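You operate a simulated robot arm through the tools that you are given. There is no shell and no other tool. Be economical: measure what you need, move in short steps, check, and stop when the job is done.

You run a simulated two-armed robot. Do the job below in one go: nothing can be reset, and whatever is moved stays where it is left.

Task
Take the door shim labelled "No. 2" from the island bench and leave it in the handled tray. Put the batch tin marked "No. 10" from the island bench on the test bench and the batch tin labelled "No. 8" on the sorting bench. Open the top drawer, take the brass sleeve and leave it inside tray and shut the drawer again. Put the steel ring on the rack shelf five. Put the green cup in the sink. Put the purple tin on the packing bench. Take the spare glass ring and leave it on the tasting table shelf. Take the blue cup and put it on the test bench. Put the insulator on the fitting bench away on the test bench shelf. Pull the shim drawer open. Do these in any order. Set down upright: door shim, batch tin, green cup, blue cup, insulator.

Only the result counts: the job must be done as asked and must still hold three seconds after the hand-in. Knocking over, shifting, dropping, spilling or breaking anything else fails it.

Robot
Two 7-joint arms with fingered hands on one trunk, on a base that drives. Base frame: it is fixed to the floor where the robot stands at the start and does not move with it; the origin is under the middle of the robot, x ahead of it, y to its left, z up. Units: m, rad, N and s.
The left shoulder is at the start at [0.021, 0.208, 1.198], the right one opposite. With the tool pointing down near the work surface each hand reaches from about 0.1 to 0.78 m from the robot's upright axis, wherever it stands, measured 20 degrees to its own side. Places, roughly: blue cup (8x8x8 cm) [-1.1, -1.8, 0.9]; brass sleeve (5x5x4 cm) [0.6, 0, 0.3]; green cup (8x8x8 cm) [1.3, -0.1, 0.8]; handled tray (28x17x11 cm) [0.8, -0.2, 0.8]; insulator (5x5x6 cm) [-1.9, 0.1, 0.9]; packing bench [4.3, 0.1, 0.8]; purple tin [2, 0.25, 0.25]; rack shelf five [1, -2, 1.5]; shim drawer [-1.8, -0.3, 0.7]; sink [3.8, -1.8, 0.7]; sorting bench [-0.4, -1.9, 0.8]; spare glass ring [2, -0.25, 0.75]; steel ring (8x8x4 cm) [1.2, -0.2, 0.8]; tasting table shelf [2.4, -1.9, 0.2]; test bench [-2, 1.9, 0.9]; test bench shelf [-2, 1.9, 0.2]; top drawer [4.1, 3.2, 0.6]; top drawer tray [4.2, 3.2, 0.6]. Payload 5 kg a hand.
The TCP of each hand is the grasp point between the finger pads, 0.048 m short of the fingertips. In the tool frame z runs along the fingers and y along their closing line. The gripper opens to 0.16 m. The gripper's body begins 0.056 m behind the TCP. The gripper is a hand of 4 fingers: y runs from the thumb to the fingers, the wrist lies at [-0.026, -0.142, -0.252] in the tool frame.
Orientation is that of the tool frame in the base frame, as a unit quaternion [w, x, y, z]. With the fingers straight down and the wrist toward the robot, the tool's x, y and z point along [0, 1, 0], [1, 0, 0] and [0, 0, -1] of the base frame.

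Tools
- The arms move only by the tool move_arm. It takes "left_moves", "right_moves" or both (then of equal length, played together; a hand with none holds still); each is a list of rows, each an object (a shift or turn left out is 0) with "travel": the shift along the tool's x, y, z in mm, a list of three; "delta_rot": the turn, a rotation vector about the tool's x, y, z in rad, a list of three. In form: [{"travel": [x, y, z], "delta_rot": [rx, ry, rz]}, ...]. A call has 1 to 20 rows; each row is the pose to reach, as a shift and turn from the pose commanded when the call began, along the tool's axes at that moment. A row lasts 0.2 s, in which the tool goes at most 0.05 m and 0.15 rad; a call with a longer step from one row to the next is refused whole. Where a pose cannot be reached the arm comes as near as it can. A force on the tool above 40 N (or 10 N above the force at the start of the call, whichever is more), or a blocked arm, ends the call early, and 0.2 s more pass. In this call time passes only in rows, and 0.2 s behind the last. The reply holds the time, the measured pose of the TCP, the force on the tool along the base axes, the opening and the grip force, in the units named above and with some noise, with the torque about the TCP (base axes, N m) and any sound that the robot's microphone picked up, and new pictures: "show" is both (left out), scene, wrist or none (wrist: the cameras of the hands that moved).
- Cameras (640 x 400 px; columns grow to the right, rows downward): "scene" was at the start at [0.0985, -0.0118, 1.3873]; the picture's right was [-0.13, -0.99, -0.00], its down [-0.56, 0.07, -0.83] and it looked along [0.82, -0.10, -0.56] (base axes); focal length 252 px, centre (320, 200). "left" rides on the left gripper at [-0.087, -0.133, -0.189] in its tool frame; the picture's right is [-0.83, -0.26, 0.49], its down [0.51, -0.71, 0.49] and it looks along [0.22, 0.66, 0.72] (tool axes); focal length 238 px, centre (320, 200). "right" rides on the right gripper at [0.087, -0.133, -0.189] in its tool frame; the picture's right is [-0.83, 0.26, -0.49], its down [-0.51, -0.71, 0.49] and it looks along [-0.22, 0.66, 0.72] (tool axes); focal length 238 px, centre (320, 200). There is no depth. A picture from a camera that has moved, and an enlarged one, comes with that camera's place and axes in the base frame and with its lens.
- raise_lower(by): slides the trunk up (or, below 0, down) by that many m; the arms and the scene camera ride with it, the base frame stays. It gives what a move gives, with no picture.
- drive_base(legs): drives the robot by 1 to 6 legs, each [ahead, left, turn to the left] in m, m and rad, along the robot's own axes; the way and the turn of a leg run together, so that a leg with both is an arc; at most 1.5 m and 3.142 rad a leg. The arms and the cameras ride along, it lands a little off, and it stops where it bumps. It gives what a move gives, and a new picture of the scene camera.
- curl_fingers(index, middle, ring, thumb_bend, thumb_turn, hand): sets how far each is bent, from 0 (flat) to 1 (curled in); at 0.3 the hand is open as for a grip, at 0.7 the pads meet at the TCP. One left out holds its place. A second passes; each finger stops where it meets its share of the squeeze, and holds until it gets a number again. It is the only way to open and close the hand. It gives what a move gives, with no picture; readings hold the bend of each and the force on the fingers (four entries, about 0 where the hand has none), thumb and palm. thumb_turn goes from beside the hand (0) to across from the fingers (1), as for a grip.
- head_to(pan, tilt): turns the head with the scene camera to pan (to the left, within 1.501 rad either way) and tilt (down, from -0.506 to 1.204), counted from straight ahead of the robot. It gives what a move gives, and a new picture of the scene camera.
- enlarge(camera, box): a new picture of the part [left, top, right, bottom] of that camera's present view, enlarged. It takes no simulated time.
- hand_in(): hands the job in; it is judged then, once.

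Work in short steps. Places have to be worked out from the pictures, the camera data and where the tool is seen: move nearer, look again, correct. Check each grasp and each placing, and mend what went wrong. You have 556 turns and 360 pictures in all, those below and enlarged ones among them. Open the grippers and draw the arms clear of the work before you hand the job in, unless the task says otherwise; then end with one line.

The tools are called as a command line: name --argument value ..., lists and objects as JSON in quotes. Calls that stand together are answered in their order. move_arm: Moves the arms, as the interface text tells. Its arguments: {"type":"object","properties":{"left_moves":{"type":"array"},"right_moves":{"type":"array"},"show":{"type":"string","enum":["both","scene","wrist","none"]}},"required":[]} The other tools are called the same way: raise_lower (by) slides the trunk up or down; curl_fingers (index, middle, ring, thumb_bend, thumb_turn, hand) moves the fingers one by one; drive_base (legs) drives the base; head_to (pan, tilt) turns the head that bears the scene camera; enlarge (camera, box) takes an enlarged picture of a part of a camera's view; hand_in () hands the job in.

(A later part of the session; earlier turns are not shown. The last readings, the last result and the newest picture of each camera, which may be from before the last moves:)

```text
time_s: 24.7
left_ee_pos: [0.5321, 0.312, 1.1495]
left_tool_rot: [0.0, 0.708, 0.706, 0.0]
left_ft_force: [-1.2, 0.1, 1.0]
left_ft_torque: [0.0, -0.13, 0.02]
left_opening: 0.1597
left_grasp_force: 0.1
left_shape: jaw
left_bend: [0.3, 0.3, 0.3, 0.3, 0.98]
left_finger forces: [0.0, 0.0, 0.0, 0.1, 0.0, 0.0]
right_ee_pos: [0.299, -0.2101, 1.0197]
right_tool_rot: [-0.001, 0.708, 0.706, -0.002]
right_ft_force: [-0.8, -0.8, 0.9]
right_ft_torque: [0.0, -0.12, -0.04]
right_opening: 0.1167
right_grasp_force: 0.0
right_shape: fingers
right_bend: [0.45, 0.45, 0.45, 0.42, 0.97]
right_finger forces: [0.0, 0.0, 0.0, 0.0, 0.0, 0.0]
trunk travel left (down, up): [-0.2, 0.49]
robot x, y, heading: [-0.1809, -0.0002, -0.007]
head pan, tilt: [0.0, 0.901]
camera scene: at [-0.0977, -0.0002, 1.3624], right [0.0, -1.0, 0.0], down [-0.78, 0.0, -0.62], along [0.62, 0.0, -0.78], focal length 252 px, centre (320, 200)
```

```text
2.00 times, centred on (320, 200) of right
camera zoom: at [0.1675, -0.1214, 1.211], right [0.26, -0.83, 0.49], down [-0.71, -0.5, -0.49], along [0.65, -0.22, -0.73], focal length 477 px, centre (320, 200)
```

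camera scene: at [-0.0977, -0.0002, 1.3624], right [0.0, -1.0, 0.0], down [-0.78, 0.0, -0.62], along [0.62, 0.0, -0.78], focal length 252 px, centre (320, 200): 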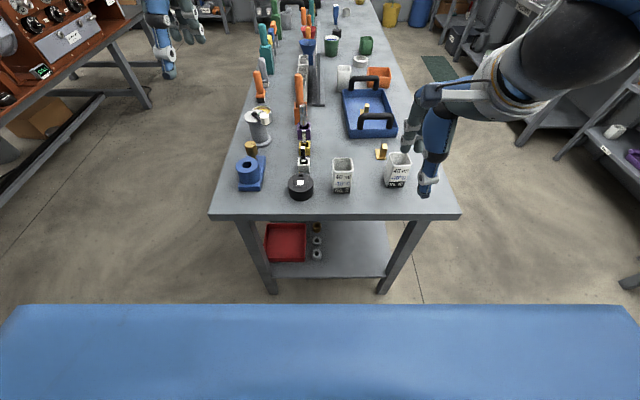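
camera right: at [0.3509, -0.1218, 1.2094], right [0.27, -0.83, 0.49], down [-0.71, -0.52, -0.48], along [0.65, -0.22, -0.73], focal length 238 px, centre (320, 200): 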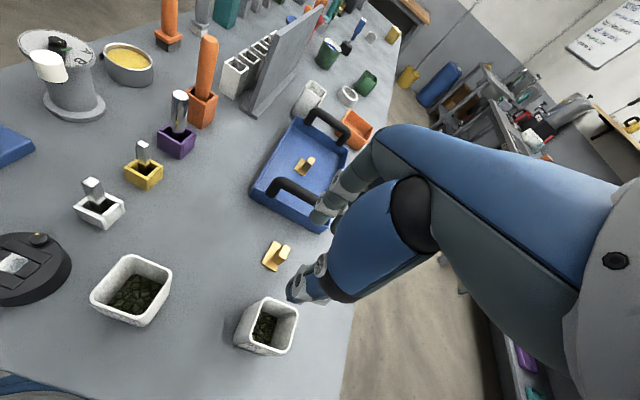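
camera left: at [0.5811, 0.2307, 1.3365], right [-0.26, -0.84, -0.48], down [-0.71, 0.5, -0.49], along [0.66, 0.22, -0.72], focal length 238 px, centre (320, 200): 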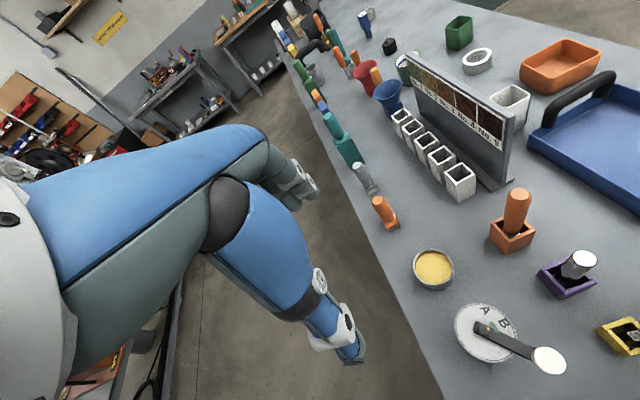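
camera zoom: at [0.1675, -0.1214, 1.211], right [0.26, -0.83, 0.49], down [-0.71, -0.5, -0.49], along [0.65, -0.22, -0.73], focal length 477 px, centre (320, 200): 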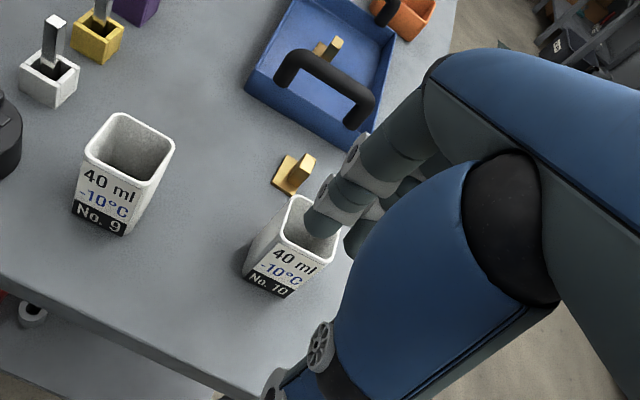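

The tin sits at about (0.42, −0.223). I go forward over it, then partly down, and look.

move_arm --right_moves '[{"travel": [0, 42, 0]}, {"travel": [-1, 84, 0]}, {"travel": [-2, 121, 0]}, {"travel": [-2, 121, 40]}, {"travel": [-2, 121, 60]}]' --show "wrist"

enlarge --camera "scene" --box '[320, 100, 480, 220]'

```text
time_s: 25.9
left_ee_pos: [0.5346, 0.3132, 1.149]
left_tool_rot: [0.001, 0.708, 0.706, 0.0]
left_ft_force: [0.7, 0.1, 0.0]
left_ft_torque: [-0.04, 0.03, 0.01]
left_opening: 0.1597
left_grasp_force: 0.0
left_shape: jaw
left_bend: [0.3, 0.3, 0.3, 0.3, 0.98]
left_finger forces: [0.1, 0.0, 0.0, 0.0, 0.1, 0.0]
right_ee_pos: [0.4218, -0.2123, 0.9578]
right_tool_rot: [-0.002, 0.708, 0.707, -0.003]
right_ft_force: [0.2, 0.7, 0.2]
right_ft_torque: [0.01, 0.01, 0.02]
right_opening: 0.1171
right_grasp_force: 0.0
right_shape: fingers
right_bend: [0.45, 0.45, 0.45, 0.42, 0.97]
right_finger forces: [0.0, 0.1, 0.0, 0.1, 0.0, 0.1]
trunk travel left (down, up): [-0.2, 0.49]
robot x, y, heading: [-0.179, 0.0016, 0.001]
head pan, tilt: [0.0, 0.901]
camera right: at [0.2903, -0.1239, 1.1488], right [0.26, -0.83, 0.49], down [-0.71, -0.51, -0.49], along [0.65, -0.22, -0.73], focal length 238 px, centre (320, 200)
```

right: 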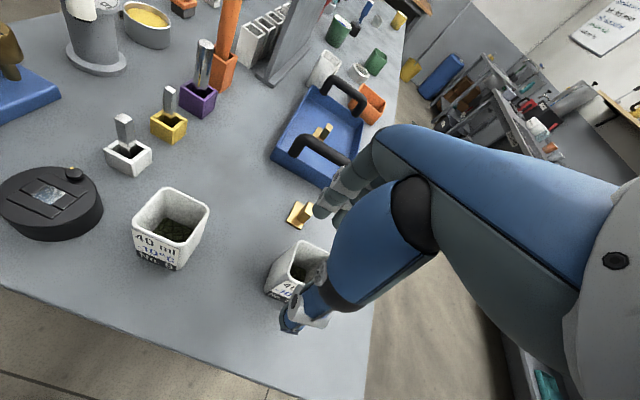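

```text
3.33 times, centred on (400, 160) of scene
camera zoom: at [-0.0959, 0.0001, 1.3623], right [0.0, -1.0, 0.0], down [-0.78, 0.0, -0.62], along [0.62, 0.0, -0.78], focal length 842 px, centre (53, 333)
```

zoom: 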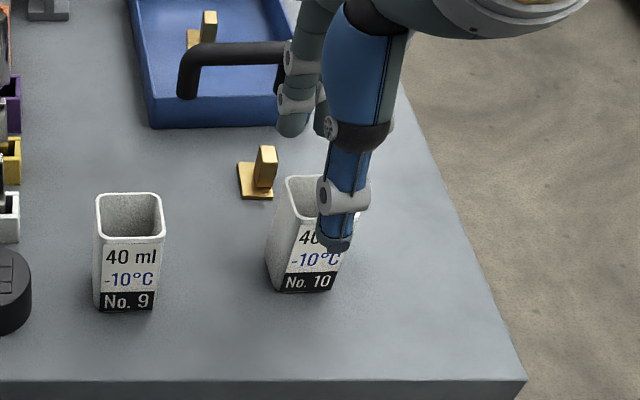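

The hand straddles the tin; I shift 9 mm to the right and descend to the grip height.

move_arm --right_moves '[{"travel": [-9, 0, 20]}, {"travel": [-9, 0, 60]}, {"travel": [-9, 0, 95]}]' --show "wrist"

```text
time_s: 26.7
left_ee_pos: [0.534, 0.312, 1.1488]
left_tool_rot: [0.0, 0.708, 0.706, -0.001]
left_ft_force: [0.1, 0.1, -0.3]
left_ft_torque: [0.02, 0.05, -0.01]
left_opening: 0.1598
left_grasp_force: 0.0
left_shape: jaw
left_bend: [0.3, 0.3, 0.3, 0.3, 0.98]
left_finger forces: [0.0, 0.0, 0.1, 0.0, 0.1, 0.1]
right_ee_pos: [0.4236, -0.2222, 0.8625]
right_tool_rot: [-0.002, 0.708, 0.706, -0.003]
right_ft_force: [1.1, -0.3, 0.0]
right_ft_torque: [0.0, 0.12, -0.01]
right_opening: 0.1174
right_grasp_force: 0.0
right_shape: fingers
right_bend: [0.45, 0.45, 0.45, 0.42, 0.97]
right_finger forces: [0.1, 0.1, 0.0, 0.0, 0.1, 0.0]
trunk travel left (down, up): [-0.2, 0.49]
robot x, y, heading: [-0.1852, 0.0012, -0.001]
head pan, tilt: [0.0, 0.901]
camera right: at [0.2916, -0.1344, 1.0532], right [0.26, -0.83, 0.49], down [-0.71, -0.5, -0.49], along [0.65, -0.22, -0.73], focal length 238 px, centre (320, 200)
```

right: 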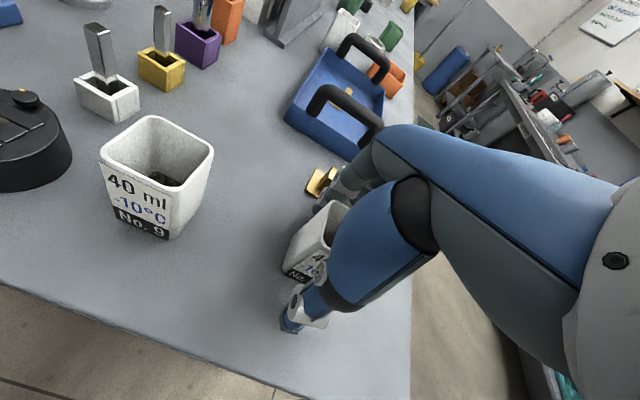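

No contact so far, and the tin stands between thumb and fingers. I close the hand.

curl_fingers --hand "right" --index 0.7 --middle 0.7 --ring 0.7 --thumb_bend 0.7

enlarge --camera "scene" --box '[320, 100, 480, 220]'

```text
time_s: 27.7
left_ee_pos: [0.5338, 0.3114, 1.1497]
left_tool_rot: [0.0, 0.707, 0.707, 0.0]
left_ft_force: [0.4, -0.8, 0.2]
left_ft_torque: [0.01, 0.01, -0.02]
left_opening: 0.1599
left_grasp_force: 0.2
left_shape: jaw
left_bend: [0.3, 0.3, 0.3, 0.3, 0.98]
left_finger forces: [0.1, 0.0, 0.0, 0.0, 0.0, 0.0]
right_ee_pos: [0.4208, -0.2215, 0.8633]
right_tool_rot: [-0.002, 0.708, 0.706, -0.003]
right_ft_force: [-0.2, 0.3, 1.2]
right_ft_torque: [-0.08, -0.01, 0.02]
right_opening: 0.0593
right_grasp_force: 20.9
right_shape: fingers
right_bend: [0.6, 0.62, 0.7, 0.6, 0.96]
right_finger forces: [11.6, 9.2, 0.0, 0.0, 21.2, 0.1]
trunk travel left (down, up): [-0.2, 0.49]
robot x, y, heading: [-0.1809, -0.001, -0.0]
head pan, tilt: [0.0, 0.901]
```

```text
3.33 times, centred on (400, 160) of scene
camera zoom: at [-0.0962, -0.0002, 1.3623], right [0.0, -1.0, 0.0], down [-0.78, 0.0, -0.62], along [0.62, 0.0, -0.78], focal length 842 px, centre (53, 333)
```

zoom: 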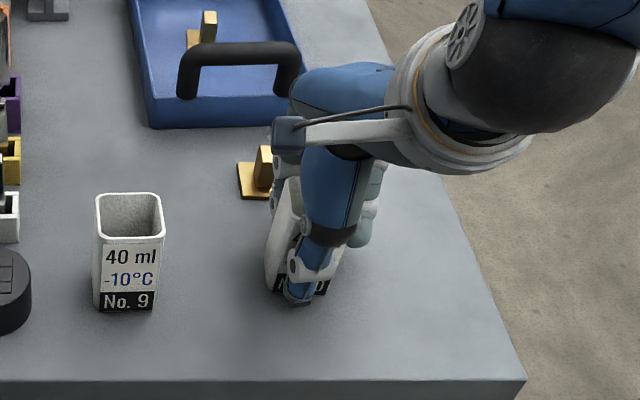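

Index, middle and thumb hold the tin with about 21 N. I lift it and draw it back.

move_arm --right_moves '[{"travel": [0, 0, -40]}, {"travel": [0, 0, -80]}, {"travel": [0, 0, -120]}, {"travel": [-20, -10, -160]}, {"travel": [-50, -10, -190]}, {"travel": [-90, -10, -210]}]' --show "wrist"

```text
time_s: 29.1
left_ee_pos: [0.5325, 0.3099, 1.1508]
left_tool_rot: [0.0, 0.708, 0.706, 0.001]
left_ft_force: [-0.7, -0.7, 1.3]
left_ft_torque: [0.13, -0.04, 0.02]
left_opening: 0.1595
left_grasp_force: 0.1
left_shape: jaw
left_bend: [0.3, 0.3, 0.3, 0.3, 0.98]
left_finger forces: [0.0, 0.0, 0.0, 0.0, 0.0, 0.0]
right_ee_pos: [0.4075, -0.3139, 1.075]
right_tool_rot: [-0.003, 0.708, 0.706, -0.004]
right_ft_force: [-0.9, -1.1, -1.3]
right_ft_torque: [0.11, -0.14, 0.02]
right_opening: 0.059
right_grasp_force: 20.5
right_shape: fingers
right_bend: [0.6, 0.62, 0.7, 0.6, 0.96]
right_finger forces: [11.6, 8.8, 0.1, 0.1, 20.4, 0.0]
trunk travel left (down, up): [-0.2, 0.49]
robot x, y, heading: [-0.1801, 0.001, -0.007]
head pan, tilt: [0.0, 0.901]
camera right: at [0.2772, -0.2253, 1.2661], right [0.26, -0.84, 0.48], down [-0.71, -0.5, -0.48], along [0.65, -0.22, -0.73], focal length 238 px, centre (320, 200)
```

right: 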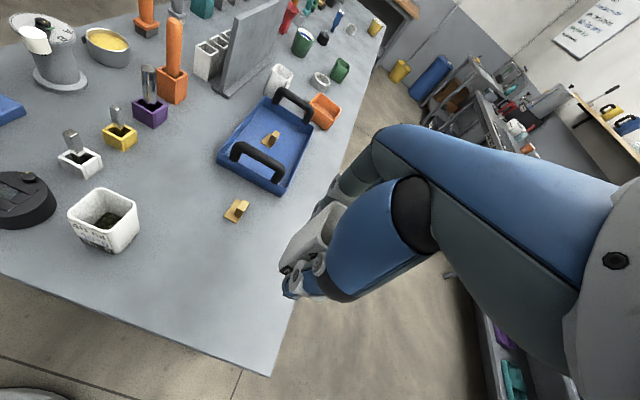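

The tin is held upright. Before driving I look to the right side of the room.

head_to --pan -1.3 --tilt 0.35

head_to --pan -0.5 --tilt 0.35

```text
time_s: 30.6
left_ee_pos: [0.5342, 0.3127, 1.1492]
left_tool_rot: [0.0, 0.708, 0.706, 0.0]
left_ft_force: [0.2, -0.6, -0.4]
left_ft_torque: [0.01, -0.01, 0.01]
left_opening: 0.1598
left_grasp_force: 0.1
left_shape: jaw
left_bend: [0.3, 0.3, 0.3, 0.3, 0.98]
left_finger forces: [0.0, 0.0, 0.0, 0.0, 0.1, 0.0]
right_ee_pos: [0.4083, -0.3118, 1.0754]
right_tool_rot: [-0.003, 0.708, 0.706, -0.004]
right_ft_force: [0.9, 0.8, -1.1]
right_ft_torque: [-0.01, 0.0, -0.02]
right_opening: 0.0586
right_grasp_force: 20.7
right_shape: fingers
right_bend: [0.6, 0.62, 0.7, 0.6, 0.96]
right_finger forces: [11.5, 8.8, 0.0, 0.1, 20.4, 0.1]
trunk travel left (down, up): [-0.2, 0.49]
robot x, y, heading: [-0.1828, 0.0037, -0.003]
head pan, tilt: [-1.3, 0.351]
camera scene: at [-0.1468, -0.0898, 1.4098], right [-0.96, -0.27, 0.0], down [-0.09, 0.33, -0.94], along [0.25, -0.91, -0.34], focal length 252 px, centre (320, 200)
```

scene: 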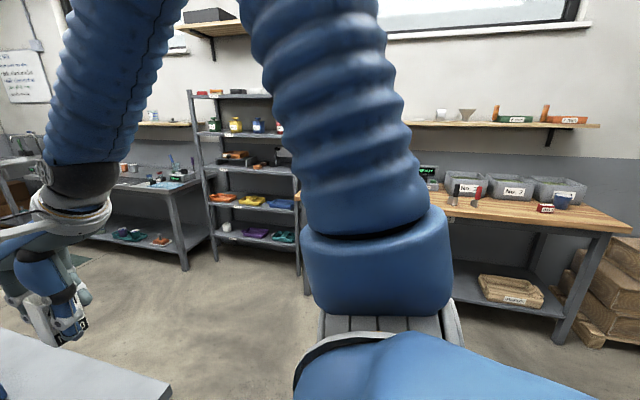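

```text
time_s: 31.7
left_ee_pos: [0.5327, 0.3128, 1.1493]
left_tool_rot: [0.0, 0.708, 0.707, -0.001]
left_ft_force: [0.5, -0.4, -0.3]
left_ft_torque: [0.03, 0.0, -0.01]
left_opening: 0.1597
left_grasp_force: 0.1
left_shape: jaw
left_bend: [0.3, 0.3, 0.3, 0.3, 0.98]
left_finger forces: [0.0, 0.0, 0.0, 0.1, 0.0, 0.0]
right_ee_pos: [0.4093, -0.3127, 1.0739]
right_tool_rot: [-0.002, 0.708, 0.706, -0.003]
right_ft_force: [0.5, 0.0, -1.2]
right_ft_torque: [0.0, 0.03, 0.05]
right_opening: 0.059
right_grasp_force: 20.8
right_shape: fingers
right_bend: [0.6, 0.62, 0.7, 0.6, 0.96]
right_finger forces: [11.6, 8.8, 0.0, 0.0, 20.4, 0.0]
trunk travel left (down, up): [-0.2, 0.49]
robot x, y, heading: [-0.1824, 0.0026, -0.004]
head pan, tilt: [-0.499, 0.351]
camera scene: at [-0.09, -0.045, 1.4098], right [-0.48, -0.88, 0.0], down [-0.3, 0.17, -0.94], along [0.82, -0.45, -0.34], focal length 252 px, centre (320, 200)
```

scene: 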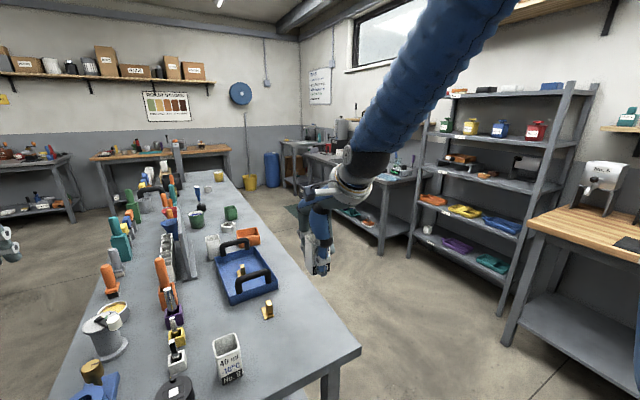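

The aisle to the right is clear from y ≈ −0.39 to −1.65. I strafe right, drive forward along the island and turn left to face its side.

drive_base --legs '[[0, -0.79, 0], [1.33, 0, 0], [0, 0, 1.571]]'

head_to --pan 0.15 --tilt 0.85

```text
time_s: 46.2
left_ee_pos: [0.8563, -0.1101, 1.1485]
left_tool_rot: [0.0, 0.006, 1.0, 0.0]
left_ft_force: [-0.2, 0.9, 0.3]
left_ft_torque: [0.02, -0.02, 0.0]
left_opening: 0.1595
left_grasp_force: 0.0
left_shape: jaw
left_bend: [0.3, 0.3, 0.3, 0.3, 0.98]
left_finger forces: [0.1, 0.1, 0.0, 0.0, 0.0, 0.0]
right_ee_pos: [1.4781, -0.2385, 1.0754]
right_tool_rot: [0.001, 0.005, 1.0, -0.004]
right_ft_force: [-0.5, 0.5, -1.1]
right_ft_torque: [0.03, -0.04, -0.01]
right_opening: 0.0587
right_grasp_force: 19.4
right_shape: fingers
right_bend: [0.6, 0.62, 0.7, 0.6, 0.96]
right_finger forces: [10.9, 8.6, 0.1, 0.0, 19.4, 0.0]
trunk travel left (down, up): [-0.2, 0.49]
robot x, y, heading: [1.1613, -0.8292, 1.561]
head pan, tilt: [-0.499, 0.351]
camera scene: at [1.208, -0.736, 1.4098], right [0.87, -0.49, 0.0], down [-0.17, -0.3, -0.94], along [0.46, 0.82, -0.34], focal length 252 px, centre (320, 200)
```

scene: 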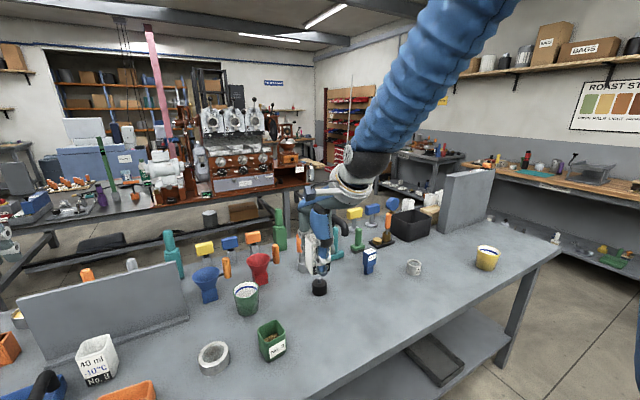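

```text
time_s: 47.2
left_ee_pos: [0.8566, -0.1096, 1.1483]
left_tool_rot: [0.0, 0.005, 1.0, 0.0]
left_ft_force: [0.0, 0.3, -0.2]
left_ft_torque: [-0.02, -0.01, 0.01]
left_opening: 0.1597
left_grasp_force: 0.0
left_shape: jaw
left_bend: [0.3, 0.3, 0.3, 0.3, 0.98]
left_finger forces: [0.0, 0.0, 0.1, 0.1, 0.0, 0.0]
right_ee_pos: [1.4797, -0.2395, 1.0752]
right_tool_rot: [0.001, 0.005, 1.0, -0.003]
right_ft_force: [0.8, 0.2, -0.6]
right_ft_torque: [-0.01, -0.01, 0.01]
right_opening: 0.0587
right_grasp_force: 19.4
right_shape: fingers
right_bend: [0.6, 0.62, 0.7, 0.6, 0.96]
right_finger forces: [10.9, 8.5, 0.1, 0.1, 19.5, 0.1]
trunk travel left (down, up): [-0.2, 0.49]
robot x, y, heading: [1.1592, -0.8276, 1.557]
head pan, tilt: [0.15, 0.85]
camera scene: at [1.152, -0.7399, 1.3662], right [0.99, 0.14, 0.0], down [0.1, -0.74, -0.66], along [-0.09, 0.65, -0.75], focal length 252 px, centre (320, 200)
```

scene: 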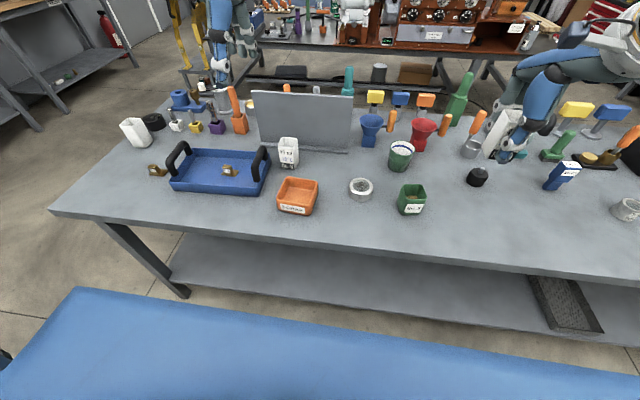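

Tin 8 and its neighbours are visible from the side. I zoom in for reading and measuring.

enlarge --camera "scene" --box '[240, 80, 432, 220]'

```text
2.86 times, centred on (336, 150) of scene
camera zoom: at [1.152, -0.7399, 1.3662], right [0.99, 0.14, 0.0], down [0.1, -0.74, -0.66], along [-0.09, 0.65, -0.75], focal length 721 px, centre (274, 343)
```

zoom: 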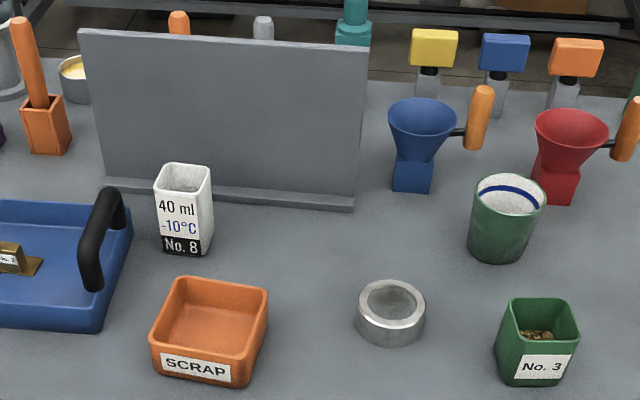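

Tin 8 is at about (0.965, −0.10), 6 cm in front of the divider. I pre-shape the left hand and bring it above the tin.

curl_fingers --hand "left" --index 0.48 --middle 0.48 --ring 0.48 --thumb_bend 0.45

move_arm --left_moves '[{"travel": [-40, 1, 0]}, {"travel": [-80, 2, 0]}, {"travel": [-108, 3, 20]}, {"travel": [-108, 3, 65]}, {"travel": [-108, 3, 110]}, {"travel": [-108, 3, 150]}]'

enlarge --camera "scene" --box '[220, 70, 380, 210]'

```text
time_s: 48.2
left_ee_pos: [0.8565, -0.1095, 1.1482]
left_tool_rot: [0.0, 0.004, 1.0, 0.0]
left_ft_force: [-0.9, -0.9, -0.5]
left_ft_torque: [0.01, 0.0, 0.0]
left_opening: 0.1058
left_grasp_force: 0.0
left_shape: fingers
left_bend: [0.48, 0.48, 0.48, 0.45, 0.98]
left_finger forces: [0.1, 0.0, 0.1, 0.0, 0.0, 0.1]
right_ee_pos: [1.4794, -0.2384, 1.0757]
right_tool_rot: [0.001, 0.006, 1.0, -0.004]
right_ft_force: [0.3, -0.7, -0.9]
right_ft_torque: [0.03, 0.02, -0.01]
right_opening: 0.0587
right_grasp_force: 19.4
right_shape: fingers
right_bend: [0.6, 0.62, 0.7, 0.6, 0.96]
right_finger forces: [10.9, 8.6, 0.1, 0.1, 19.4, 0.0]
trunk travel left (down, up): [-0.2, 0.49]
robot x, y, heading: [1.1655, -0.8261, 1.561]
head pan, tilt: [0.15, 0.85]
```

```text
time_s: 49.6
left_ee_pos: [0.9652, -0.1077, 0.9992]
left_tool_rot: [0.0, 0.005, 1.0, 0.001]
left_ft_force: [0.4, 2.2, 0.3]
left_ft_torque: [-0.13, -0.03, -0.05]
left_opening: 0.1056
left_grasp_force: 0.0
left_shape: fingers
left_bend: [0.48, 0.48, 0.48, 0.45, 0.97]
left_finger forces: [0.0, 0.1, 0.0, 0.0, 0.1, 0.1]
right_ee_pos: [1.4787, -0.2374, 1.0746]
right_tool_rot: [0.001, 0.005, 1.0, -0.004]
right_ft_force: [0.2, 0.1, -1.6]
right_ft_torque: [-0.07, -0.02, -0.03]
right_opening: 0.0586
right_grasp_force: 20.0
right_shape: fingers
right_bend: [0.6, 0.62, 0.7, 0.6, 0.96]
right_finger forces: [10.9, 8.6, 0.0, 0.1, 19.4, 0.0]
trunk travel left (down, up): [-0.2, 0.49]
robot x, y, heading: [1.1627, -0.8277, 1.56]
head pan, tilt: [0.15, 0.85]
camera scene: at [1.1517, -0.7389, 1.3661], right [0.99, 0.14, 0.0], down [0.1, -0.74, -0.66], along [-0.09, 0.65, -0.75], focal length 252 px, centre (320, 200)
camera left: at [1.0505, -0.2413, 1.1868], right [0.83, -0.27, -0.49], down [-0.51, -0.7, -0.49], along [-0.21, 0.66, -0.72], focal length 238 px, centre (320, 200)
```

scene: 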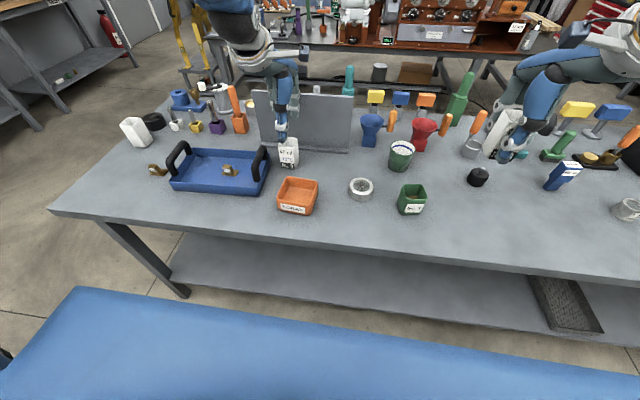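
left: 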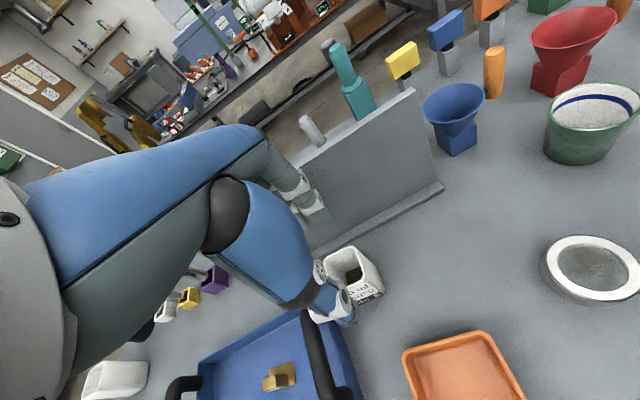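

```text
2.86 times, centred on (300, 140) of scene
camera zoom: at [1.1517, -0.7389, 1.3661], right [0.99, 0.14, 0.0], down [0.1, -0.74, -0.66], along [-0.09, 0.65, -0.75], focal length 721 px, centre (377, 371)
```

zoom: 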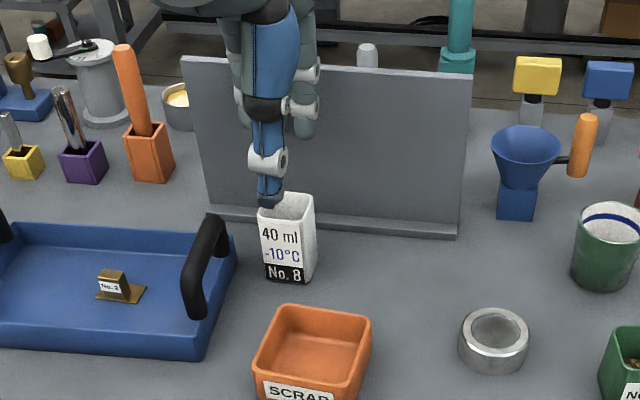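

The hand is aligned with the tin (centre ≈ (0.97, −0.11)). I descend to the grip height.

move_arm --left_moves '[{"travel": [-4, -3, 40]}, {"travel": [-4, -3, 80]}, {"travel": [-4, -3, 110]}, {"travel": [-4, -3, 132]}]' --show "wrist"

enlarge --camera "scene" --box '[220, 70, 380, 210]'

```text
time_s: 50.6
left_ee_pos: [0.9694, -0.1106, 0.8671]
left_tool_rot: [0.0, 0.006, 1.0, 0.001]
left_ft_force: [-0.4, 0.0, 0.6]
left_ft_torque: [-0.09, -0.03, 0.0]
left_opening: 0.1056
left_grasp_force: 0.0
left_shape: fingers
left_bend: [0.48, 0.48, 0.48, 0.45, 0.97]
left_finger forces: [0.0, 0.0, 0.0, 0.1, 0.0, 0.0]
right_ee_pos: [1.4788, -0.2384, 1.0745]
right_tool_rot: [0.001, 0.005, 1.0, -0.004]
right_ft_force: [-0.9, 0.6, -1.3]
right_ft_torque: [-0.02, -0.02, 0.02]
right_opening: 0.0586
right_grasp_force: 19.5
right_shape: fingers
right_bend: [0.6, 0.62, 0.7, 0.6, 0.96]
right_finger forces: [10.9, 8.6, 0.0, 0.0, 19.4, 0.0]
trunk travel left (down, up): [-0.2, 0.49]
robot x, y, heading: [1.1648, -0.828, 1.558]
head pan, tilt: [0.15, 0.85]
camera left: at [1.0536, -0.2447, 1.0545], right [0.83, -0.27, -0.49], down [-0.51, -0.7, -0.49], along [-0.21, 0.66, -0.72], focal length 238 px, centre (320, 200)
```

left: 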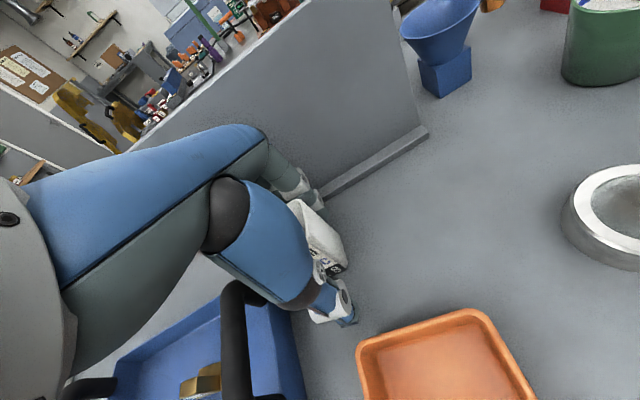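

```text
2.86 times, centred on (300, 140) of scene
camera zoom: at [1.1516, -0.7395, 1.3661], right [0.99, 0.14, 0.0], down [0.1, -0.74, -0.66], along [-0.09, 0.65, -0.75], focal length 721 px, centre (377, 371)
```

zoom: 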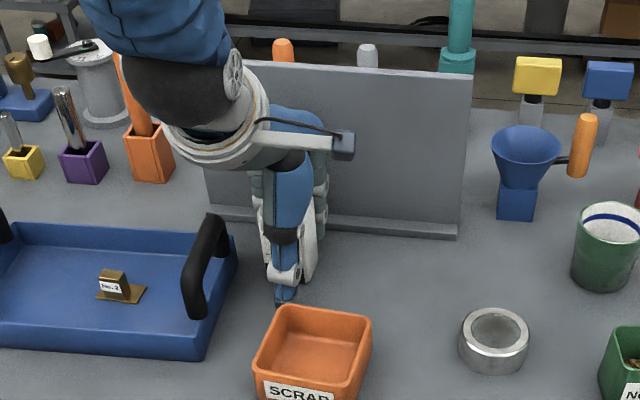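

No contact; I close the left hand on tin 8.

curl_fingers --hand "left" --index 0.7 --middle 0.7 --ring 0.7 --thumb_bend 0.7

move_arm --left_moves '[{"travel": [0, 0, -30]}, {"travel": [0, 0, -70]}, {"travel": [0, 0, -110]}, {"travel": [0, 0, -150]}, {"travel": [0, -10, -190]}, {"travel": [0, -50, -210]}, {"travel": [0, -90, -210]}]' --show "wrist"

```text
time_s: 51.6
left_ee_pos: [0.9693, -0.1132, 0.8681]
left_tool_rot: [0.001, 0.005, 1.0, 0.0]
left_ft_force: [0.8, 0.9, 3.3]
left_ft_torque: [0.03, 0.1, -0.07]
left_opening: 0.0592
left_grasp_force: 22.1
left_shape: fingers
left_bend: [0.6, 0.62, 0.7, 0.59, 0.96]
left_finger forces: [11.5, 10.1, 0.0, 0.0, 21.3, 0.0]
right_ee_pos: [1.4791, -0.2384, 1.0753]
right_tool_rot: [0.001, 0.006, 1.0, -0.003]
right_ft_force: [-0.5, 0.0, -1.0]
right_ft_torque: [-0.05, 0.0, 0.02]
right_opening: 0.0587
right_grasp_force: 19.4
right_shape: fingers
right_bend: [0.6, 0.62, 0.7, 0.6, 0.96]
right_finger forces: [10.9, 8.6, 0.0, 0.1, 19.4, 0.1]
trunk travel left (down, up): [-0.2, 0.49]
robot x, y, heading: [1.1648, -0.8259, 1.559]
head pan, tilt: [0.15, 0.85]
```

```text
time_s: 53.2
left_ee_pos: [0.9688, -0.2013, 1.0787]
left_tool_rot: [0.0, 0.005, 1.0, 0.001]
left_ft_force: [0.1, 0.2, -0.8]
left_ft_torque: [0.02, 0.05, 0.02]
left_opening: 0.0589
left_grasp_force: 21.0
left_shape: fingers
left_bend: [0.6, 0.62, 0.7, 0.6, 0.96]
left_finger forces: [11.5, 9.1, 0.0, 0.0, 20.6, 0.0]
right_ee_pos: [1.4803, -0.2396, 1.0761]
right_tool_rot: [0.001, 0.005, 1.0, -0.004]
right_ft_force: [1.2, -0.4, -0.2]
right_ft_torque: [0.03, 0.0, -0.03]
right_opening: 0.0587
right_grasp_force: 19.7
right_shape: fingers
right_bend: [0.6, 0.62, 0.7, 0.6, 0.96]
right_finger forces: [10.8, 8.7, 0.0, 0.1, 19.5, 0.0]
trunk travel left (down, up): [-0.2, 0.49]
robot x, y, heading: [1.1608, -0.8304, 1.556]
head pan, tilt: [0.15, 0.85]
camera left: at [1.0538, -0.3348, 1.2663], right [0.83, -0.27, -0.49], down [-0.51, -0.7, -0.49], along [-0.21, 0.66, -0.72], focal length 238 px, centre (320, 200)
```

left: 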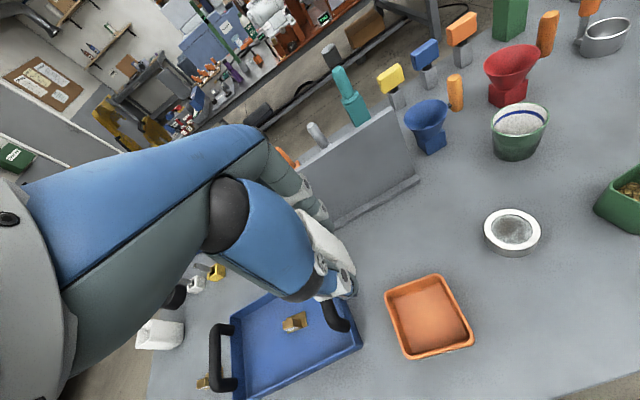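

Tin 8 is in the left hand. I turn to face the right-hand wall and move towards the sorting bench to look at it.

drive_base --legs '[[0, 0, -3.13], [0, -1.45, 0]]'

head_to --pan 0.0 --tilt 0.55

```text
time_s: 67.9
left_ee_pos: [-0.1247, -1.3901, 1.0779]
left_tool_rot: [0.0, 1.0, -0.029, 0.0]
left_ft_force: [1.2, 0.5, -0.8]
left_ft_torque: [0.02, -0.02, 0.0]
left_opening: 0.0581
left_grasp_force: 18.5
left_shape: fingers
left_bend: [0.6, 0.62, 0.7, 0.6, 0.96]
left_finger forces: [10.4, 8.5, 0.1, 0.1, 18.7, 0.0]
right_ee_pos: [-0.6335, -1.3282, 1.0743]
right_tool_rot: [-0.004, 1.0, -0.028, -0.001]
right_ft_force: [-0.3, -0.5, -1.6]
right_ft_torque: [0.01, -0.01, 0.0]
right_opening: 0.0576
right_grasp_force: 18.2
right_shape: fingers
right_bend: [0.6, 0.62, 0.7, 0.6, 0.96]
right_finger forces: [10.2, 8.3, 0.0, 0.0, 18.5, 0.1]
trunk travel left (down, up): [-0.2, 0.49]
robot x, y, heading: [-0.291, -0.7581, -1.627]
head pan, tilt: [0.15, 0.85]
camera scene: at [-0.2822, -0.8442, 1.3662], right [-1.0, -0.09, 0.0], down [-0.07, 0.75, -0.66], along [0.06, -0.66, -0.75], focal length 252 px, centre (320, 200)
```

scene: 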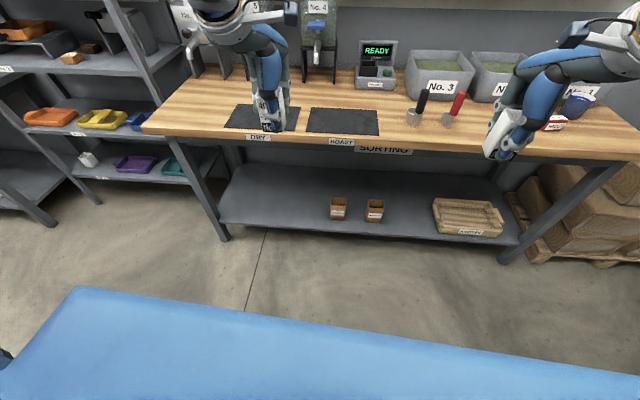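

```text
time_s: 68.7
left_ee_pos: [-0.1243, -1.3914, 1.0777]
left_tool_rot: [0.001, 1.0, -0.029, 0.0]
left_ft_force: [0.7, 0.0, -0.5]
left_ft_torque: [-0.02, 0.03, 0.0]
left_opening: 0.0582
left_grasp_force: 19.2
left_shape: fingers
left_bend: [0.6, 0.62, 0.7, 0.6, 0.96]
left_finger forces: [10.4, 8.5, 0.1, 0.0, 18.9, 0.0]
right_ee_pos: [-0.6334, -1.3282, 1.0746]
right_tool_rot: [-0.004, 1.0, -0.029, -0.001]
right_ft_force: [-0.2, -0.8, -0.7]
right_ft_torque: [0.01, 0.04, 0.02]
right_opening: 0.0577
right_grasp_force: 18.5
right_shape: fingers
right_bend: [0.6, 0.62, 0.7, 0.6, 0.96]
right_finger forces: [10.2, 8.3, 0.0, 0.1, 18.5, 0.0]
trunk travel left (down, up): [-0.2, 0.49]
robot x, y, heading: [-0.2873, -0.7551, -1.629]
head pan, tilt: [0.0, 0.55]
camera scene: at [-0.2942, -0.856, 1.3915], right [-1.0, 0.06, 0.0], down [0.03, 0.52, -0.85], along [-0.05, -0.85, -0.52], focal length 252 px, centre (320, 200)
```

scene: 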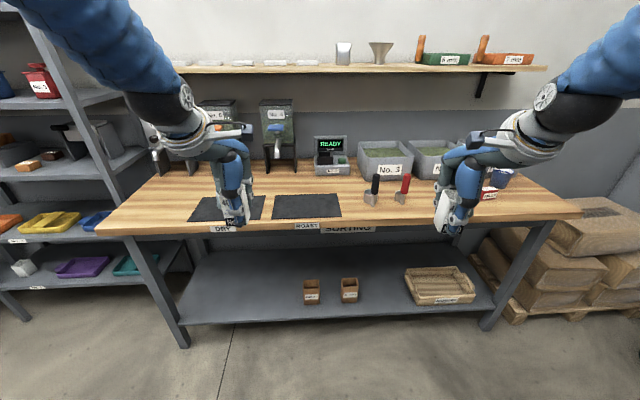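

This is the sorting bench. I zoom on its right half to find a bare spot and the blue cup.

enlarge --camera "scene" --box '[340, 130, 600, 260]'

```text
2.46 times, centred on (470, 195) of scene
camera zoom: at [-0.2942, -0.856, 1.3915], right [-1.0, 0.06, 0.0], down [0.03, 0.52, -0.85], along [-0.05, -0.85, -0.52], focal length 622 px, centre (-49, 212)
```

zoom: 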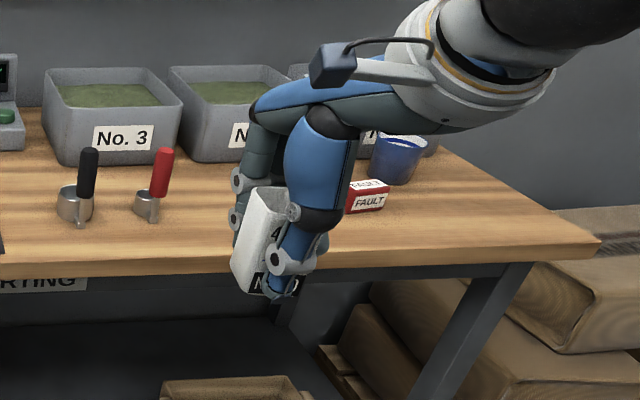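

I strafe right about 0.65 m, straighten the heading and look again.

drive_base --legs '[[0, 0, 0.057], [0.05, -0.65, 0]]'

enlarge --camera "scene" --box '[180, 120, 440, 280]'

```text
time_s: 72.7
left_ee_pos: [-0.7324, -1.4322, 1.0784]
left_tool_rot: [0.0, 1.0, 0.006, 0.0]
left_ft_force: [-0.9, -0.3, -0.9]
left_ft_torque: [0.01, -0.03, 0.0]
left_opening: 0.0582
left_grasp_force: 18.8
left_shape: fingers
left_bend: [0.6, 0.62, 0.7, 0.6, 0.96]
left_finger forces: [10.3, 8.4, 0.0, 0.1, 18.9, 0.0]
right_ee_pos: [-1.2462, -1.4068, 1.0743]
right_tool_rot: [-0.004, 1.0, 0.006, 0.0]
right_ft_force: [-0.6, 0.0, -0.4]
right_ft_torque: [0.0, -0.04, 0.01]
right_opening: 0.0576
right_grasp_force: 18.7
right_shape: fingers
right_bend: [0.6, 0.62, 0.7, 0.6, 0.96]
right_finger forces: [10.3, 8.4, 0.0, 0.0, 18.5, 0.1]
trunk travel left (down, up): [-0.2, 0.49]
robot x, y, heading: [-0.9404, -0.8119, -1.559]
head pan, tilt: [0.0, 0.55]
camera scene: at [-0.9403, -0.911, 1.3916], right [-1.0, -0.01, 0.0], down [-0.01, 0.52, -0.85], along [0.01, -0.85, -0.52], focal length 252 px, centre (320, 200)
```

scene: 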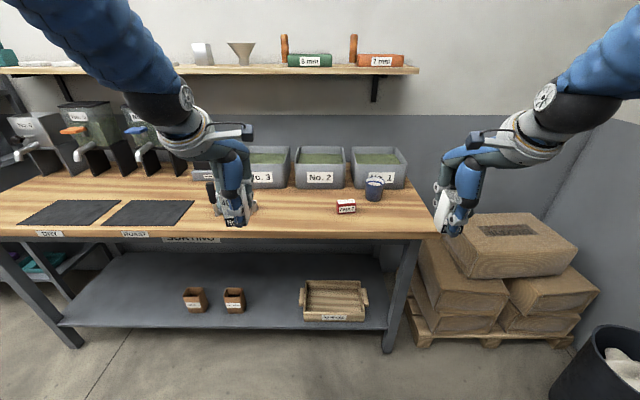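

```text
2.46 times, centred on (310, 200) of scene
camera zoom: at [-0.9403, -0.911, 1.3916], right [-1.0, -0.01, 0.0], down [-0.01, 0.52, -0.85], along [0.01, -0.85, -0.52], focal length 622 px, centre (345, 200)
```

zoom: 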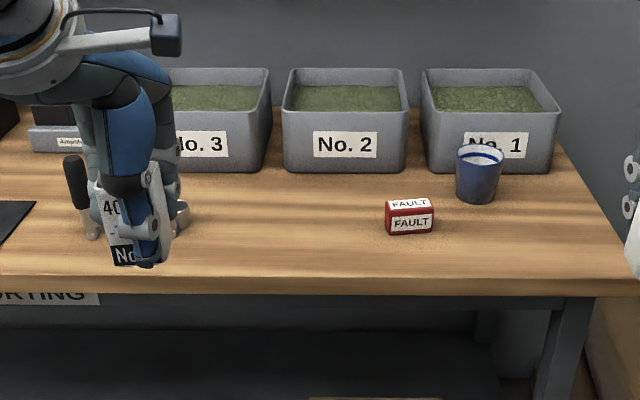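

The bench top is near z = 0.86; a free spot is at x ≈ −0.84, y ≈ −1.66 between scoop and FAULT box. I shift the left hand sideways, then drive 0.2 m nearer.

move_arm --left_moves '[{"travel": [-40, 0, 0]}, {"travel": [-80, 0, 0]}, {"travel": [-108, 0, 0]}]' --show "none"

drive_base --legs '[[0.21, 0, 0]]'

```text
time_s: 73.5
left_ee_pos: [-0.8425, -1.4339, 1.0783]
left_tool_rot: [0.0, 1.0, 0.006, 0.001]
left_ft_force: [0.0, 0.1, -1.3]
left_ft_torque: [0.01, -0.06, -0.01]
left_opening: 0.0578
left_grasp_force: 19.0
left_shape: fingers
left_bend: [0.6, 0.62, 0.7, 0.6, 0.96]
left_finger forces: [10.3, 8.6, 0.0, 0.0, 18.7, 0.0]
right_ee_pos: [-1.2446, -1.4061, 1.075]
right_tool_rot: [-0.004, 1.0, 0.006, 0.0]
right_ft_force: [-0.2, 0.7, -1.8]
right_ft_torque: [0.02, -0.09, 0.03]
right_opening: 0.0577
right_grasp_force: 18.5
right_shape: fingers
right_bend: [0.6, 0.62, 0.7, 0.6, 0.96]
right_finger forces: [10.3, 8.5, 0.0, 0.0, 18.6, 0.0]
trunk travel left (down, up): [-0.2, 0.49]
robot x, y, heading: [-0.9411, -0.8116, -1.557]
head pan, tilt: [0.0, 0.55]
```

```text
time_s: 75.2
left_ee_pos: [-0.8366, -1.6474, 1.0787]
left_tool_rot: [0.0, 1.0, 0.008, 0.0]
left_ft_force: [-0.1, -0.7, -1.5]
left_ft_torque: [0.13, -0.01, -0.05]
left_opening: 0.0581
left_grasp_force: 18.6
left_shape: fingers
left_bend: [0.6, 0.62, 0.7, 0.6, 0.96]
left_finger forces: [10.4, 8.6, 0.0, 0.0, 18.9, 0.0]
right_ee_pos: [-1.2402, -1.6212, 1.0742]
right_tool_rot: [-0.005, 1.0, 0.008, 0.0]
right_ft_force: [-0.1, -0.9, -1.3]
right_ft_torque: [0.06, 0.0, 0.0]
right_opening: 0.0579
right_grasp_force: 19.0
right_shape: fingers
right_bend: [0.6, 0.62, 0.7, 0.6, 0.96]
right_finger forces: [10.2, 8.3, 0.0, 0.1, 18.6, 0.0]
trunk travel left (down, up): [-0.2, 0.49]
robot x, y, heading: [-0.9351, -1.0243, -1.56]
head pan, tilt: [0.0, 0.55]
camera scene: at [-0.9366, -1.1254, 1.3914], right [-1.0, -0.01, 0.0], down [-0.01, 0.52, -0.85], along [0.01, -0.85, -0.52], focal length 252 px, centre (320, 200)
```

scene: 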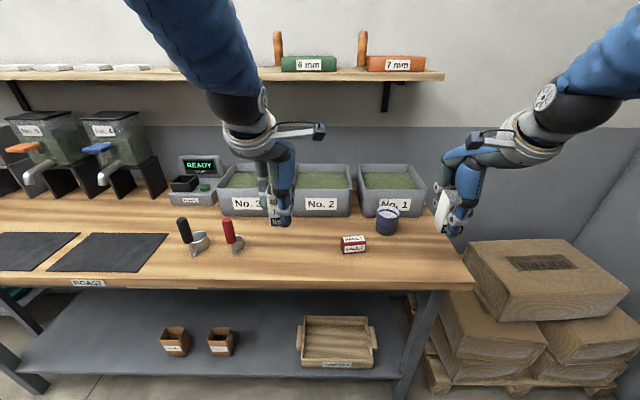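

The spot below is free. I lower tin 8 towards the bench.

move_arm --left_moves '[{"travel": [0, 0, 45]}, {"travel": [0, 0, 90]}, {"travel": [0, 0, 125]}, {"travel": [0, 0, 138]}, {"travel": [0, 0, 146]}]'

```text
time_s: 76.4
left_ee_pos: [-0.8368, -1.6476, 0.9334]
left_tool_rot: [0.0, 1.0, 0.009, 0.0]
left_ft_force: [0.1, -0.3, -0.9]
left_ft_torque: [0.04, 0.0, -0.01]
left_opening: 0.0585
left_grasp_force: 19.0
left_shape: fingers
left_bend: [0.6, 0.62, 0.7, 0.6, 0.96]
left_finger forces: [10.5, 8.5, 0.0, 0.1, 18.8, 0.1]
right_ee_pos: [-1.2397, -1.6197, 1.0751]
right_tool_rot: [-0.004, 1.0, 0.008, -0.001]
right_ft_force: [-0.2, 0.0, -2.0]
right_ft_torque: [0.01, -0.03, 0.03]
right_opening: 0.0577
right_grasp_force: 18.5
right_shape: fingers
right_bend: [0.6, 0.62, 0.7, 0.6, 0.96]
right_finger forces: [10.3, 8.4, 0.1, 0.0, 18.6, 0.0]
trunk travel left (down, up): [-0.2, 0.49]
robot x, y, heading: [-0.9378, -1.0239, -1.554]
head pan, tilt: [0.0, 0.55]
camera scene: at [-0.9367, -1.1243, 1.3915], right [-1.0, -0.01, 0.0], down [-0.01, 0.52, -0.85], along [0.01, -0.85, -0.52], focal length 252 px, centre (320, 200)
camera left: at [-0.9258, -1.5168, 1.1206], right [-0.84, 0.25, -0.49], down [0.5, 0.72, -0.49], along [0.23, -0.65, -0.72], focal length 238 px, centre (320, 200)
```

scene: 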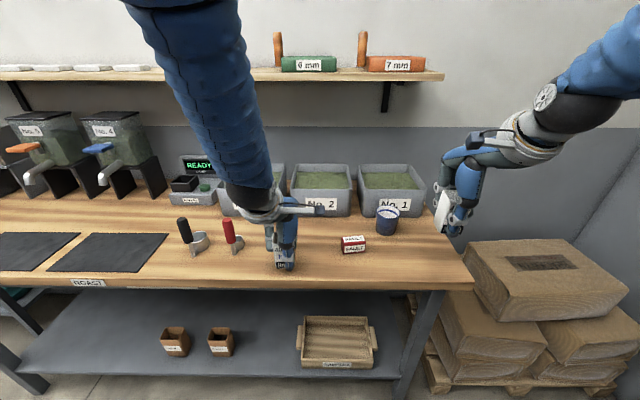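
left: 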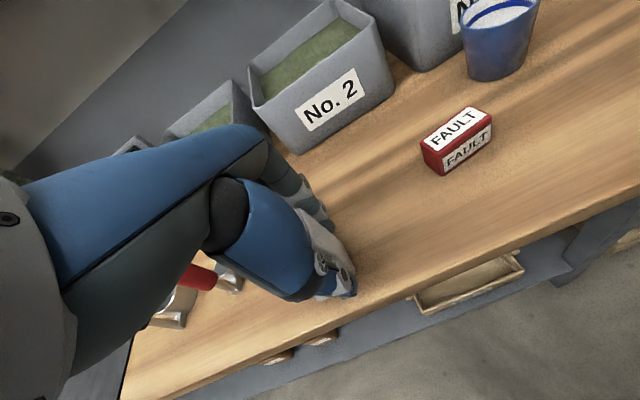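

Not touching yet. I shift it 20 mm further from the edge and lower gently until contact.

move_arm --left_moves '[{"travel": [0, 20, 0]}, {"travel": [0, 20, 4]}, {"travel": [0, 20, 8]}, {"travel": [0, 20, 12]}, {"travel": [0, 20, 16]}, {"travel": [0, 20, 20]}]' --show "none"

```text
time_s: 77.8
left_ee_pos: [-0.8373, -1.6675, 0.916]
left_tool_rot: [0.003, 1.0, 0.008, -0.001]
left_ft_force: [0.0, 4.9, 23.3]
left_ft_torque: [0.43, 0.08, -0.09]
left_opening: 0.0576
left_grasp_force: 22.5
left_shape: fingers
left_bend: [0.6, 0.63, 0.7, 0.6, 0.96]
left_finger forces: [10.4, 9.6, 0.1, 0.0, 24.3, 0.0]
right_ee_pos: [-1.2409, -1.6182, 1.076]
right_tool_rot: [-0.004, 1.0, 0.008, -0.001]
right_ft_force: [0.7, -0.5, -1.0]
right_ft_torque: [0.0, -0.01, -0.01]
right_opening: 0.0577
right_grasp_force: 18.7
right_shape: fingers
right_bend: [0.6, 0.62, 0.7, 0.6, 0.96]
right_finger forces: [10.1, 8.4, 0.0, 0.1, 18.6, 0.0]
trunk travel left (down, up): [-0.2, 0.49]
robot x, y, heading: [-0.9385, -1.0273, -1.556]
head pan, tilt: [0.0, 0.55]
```

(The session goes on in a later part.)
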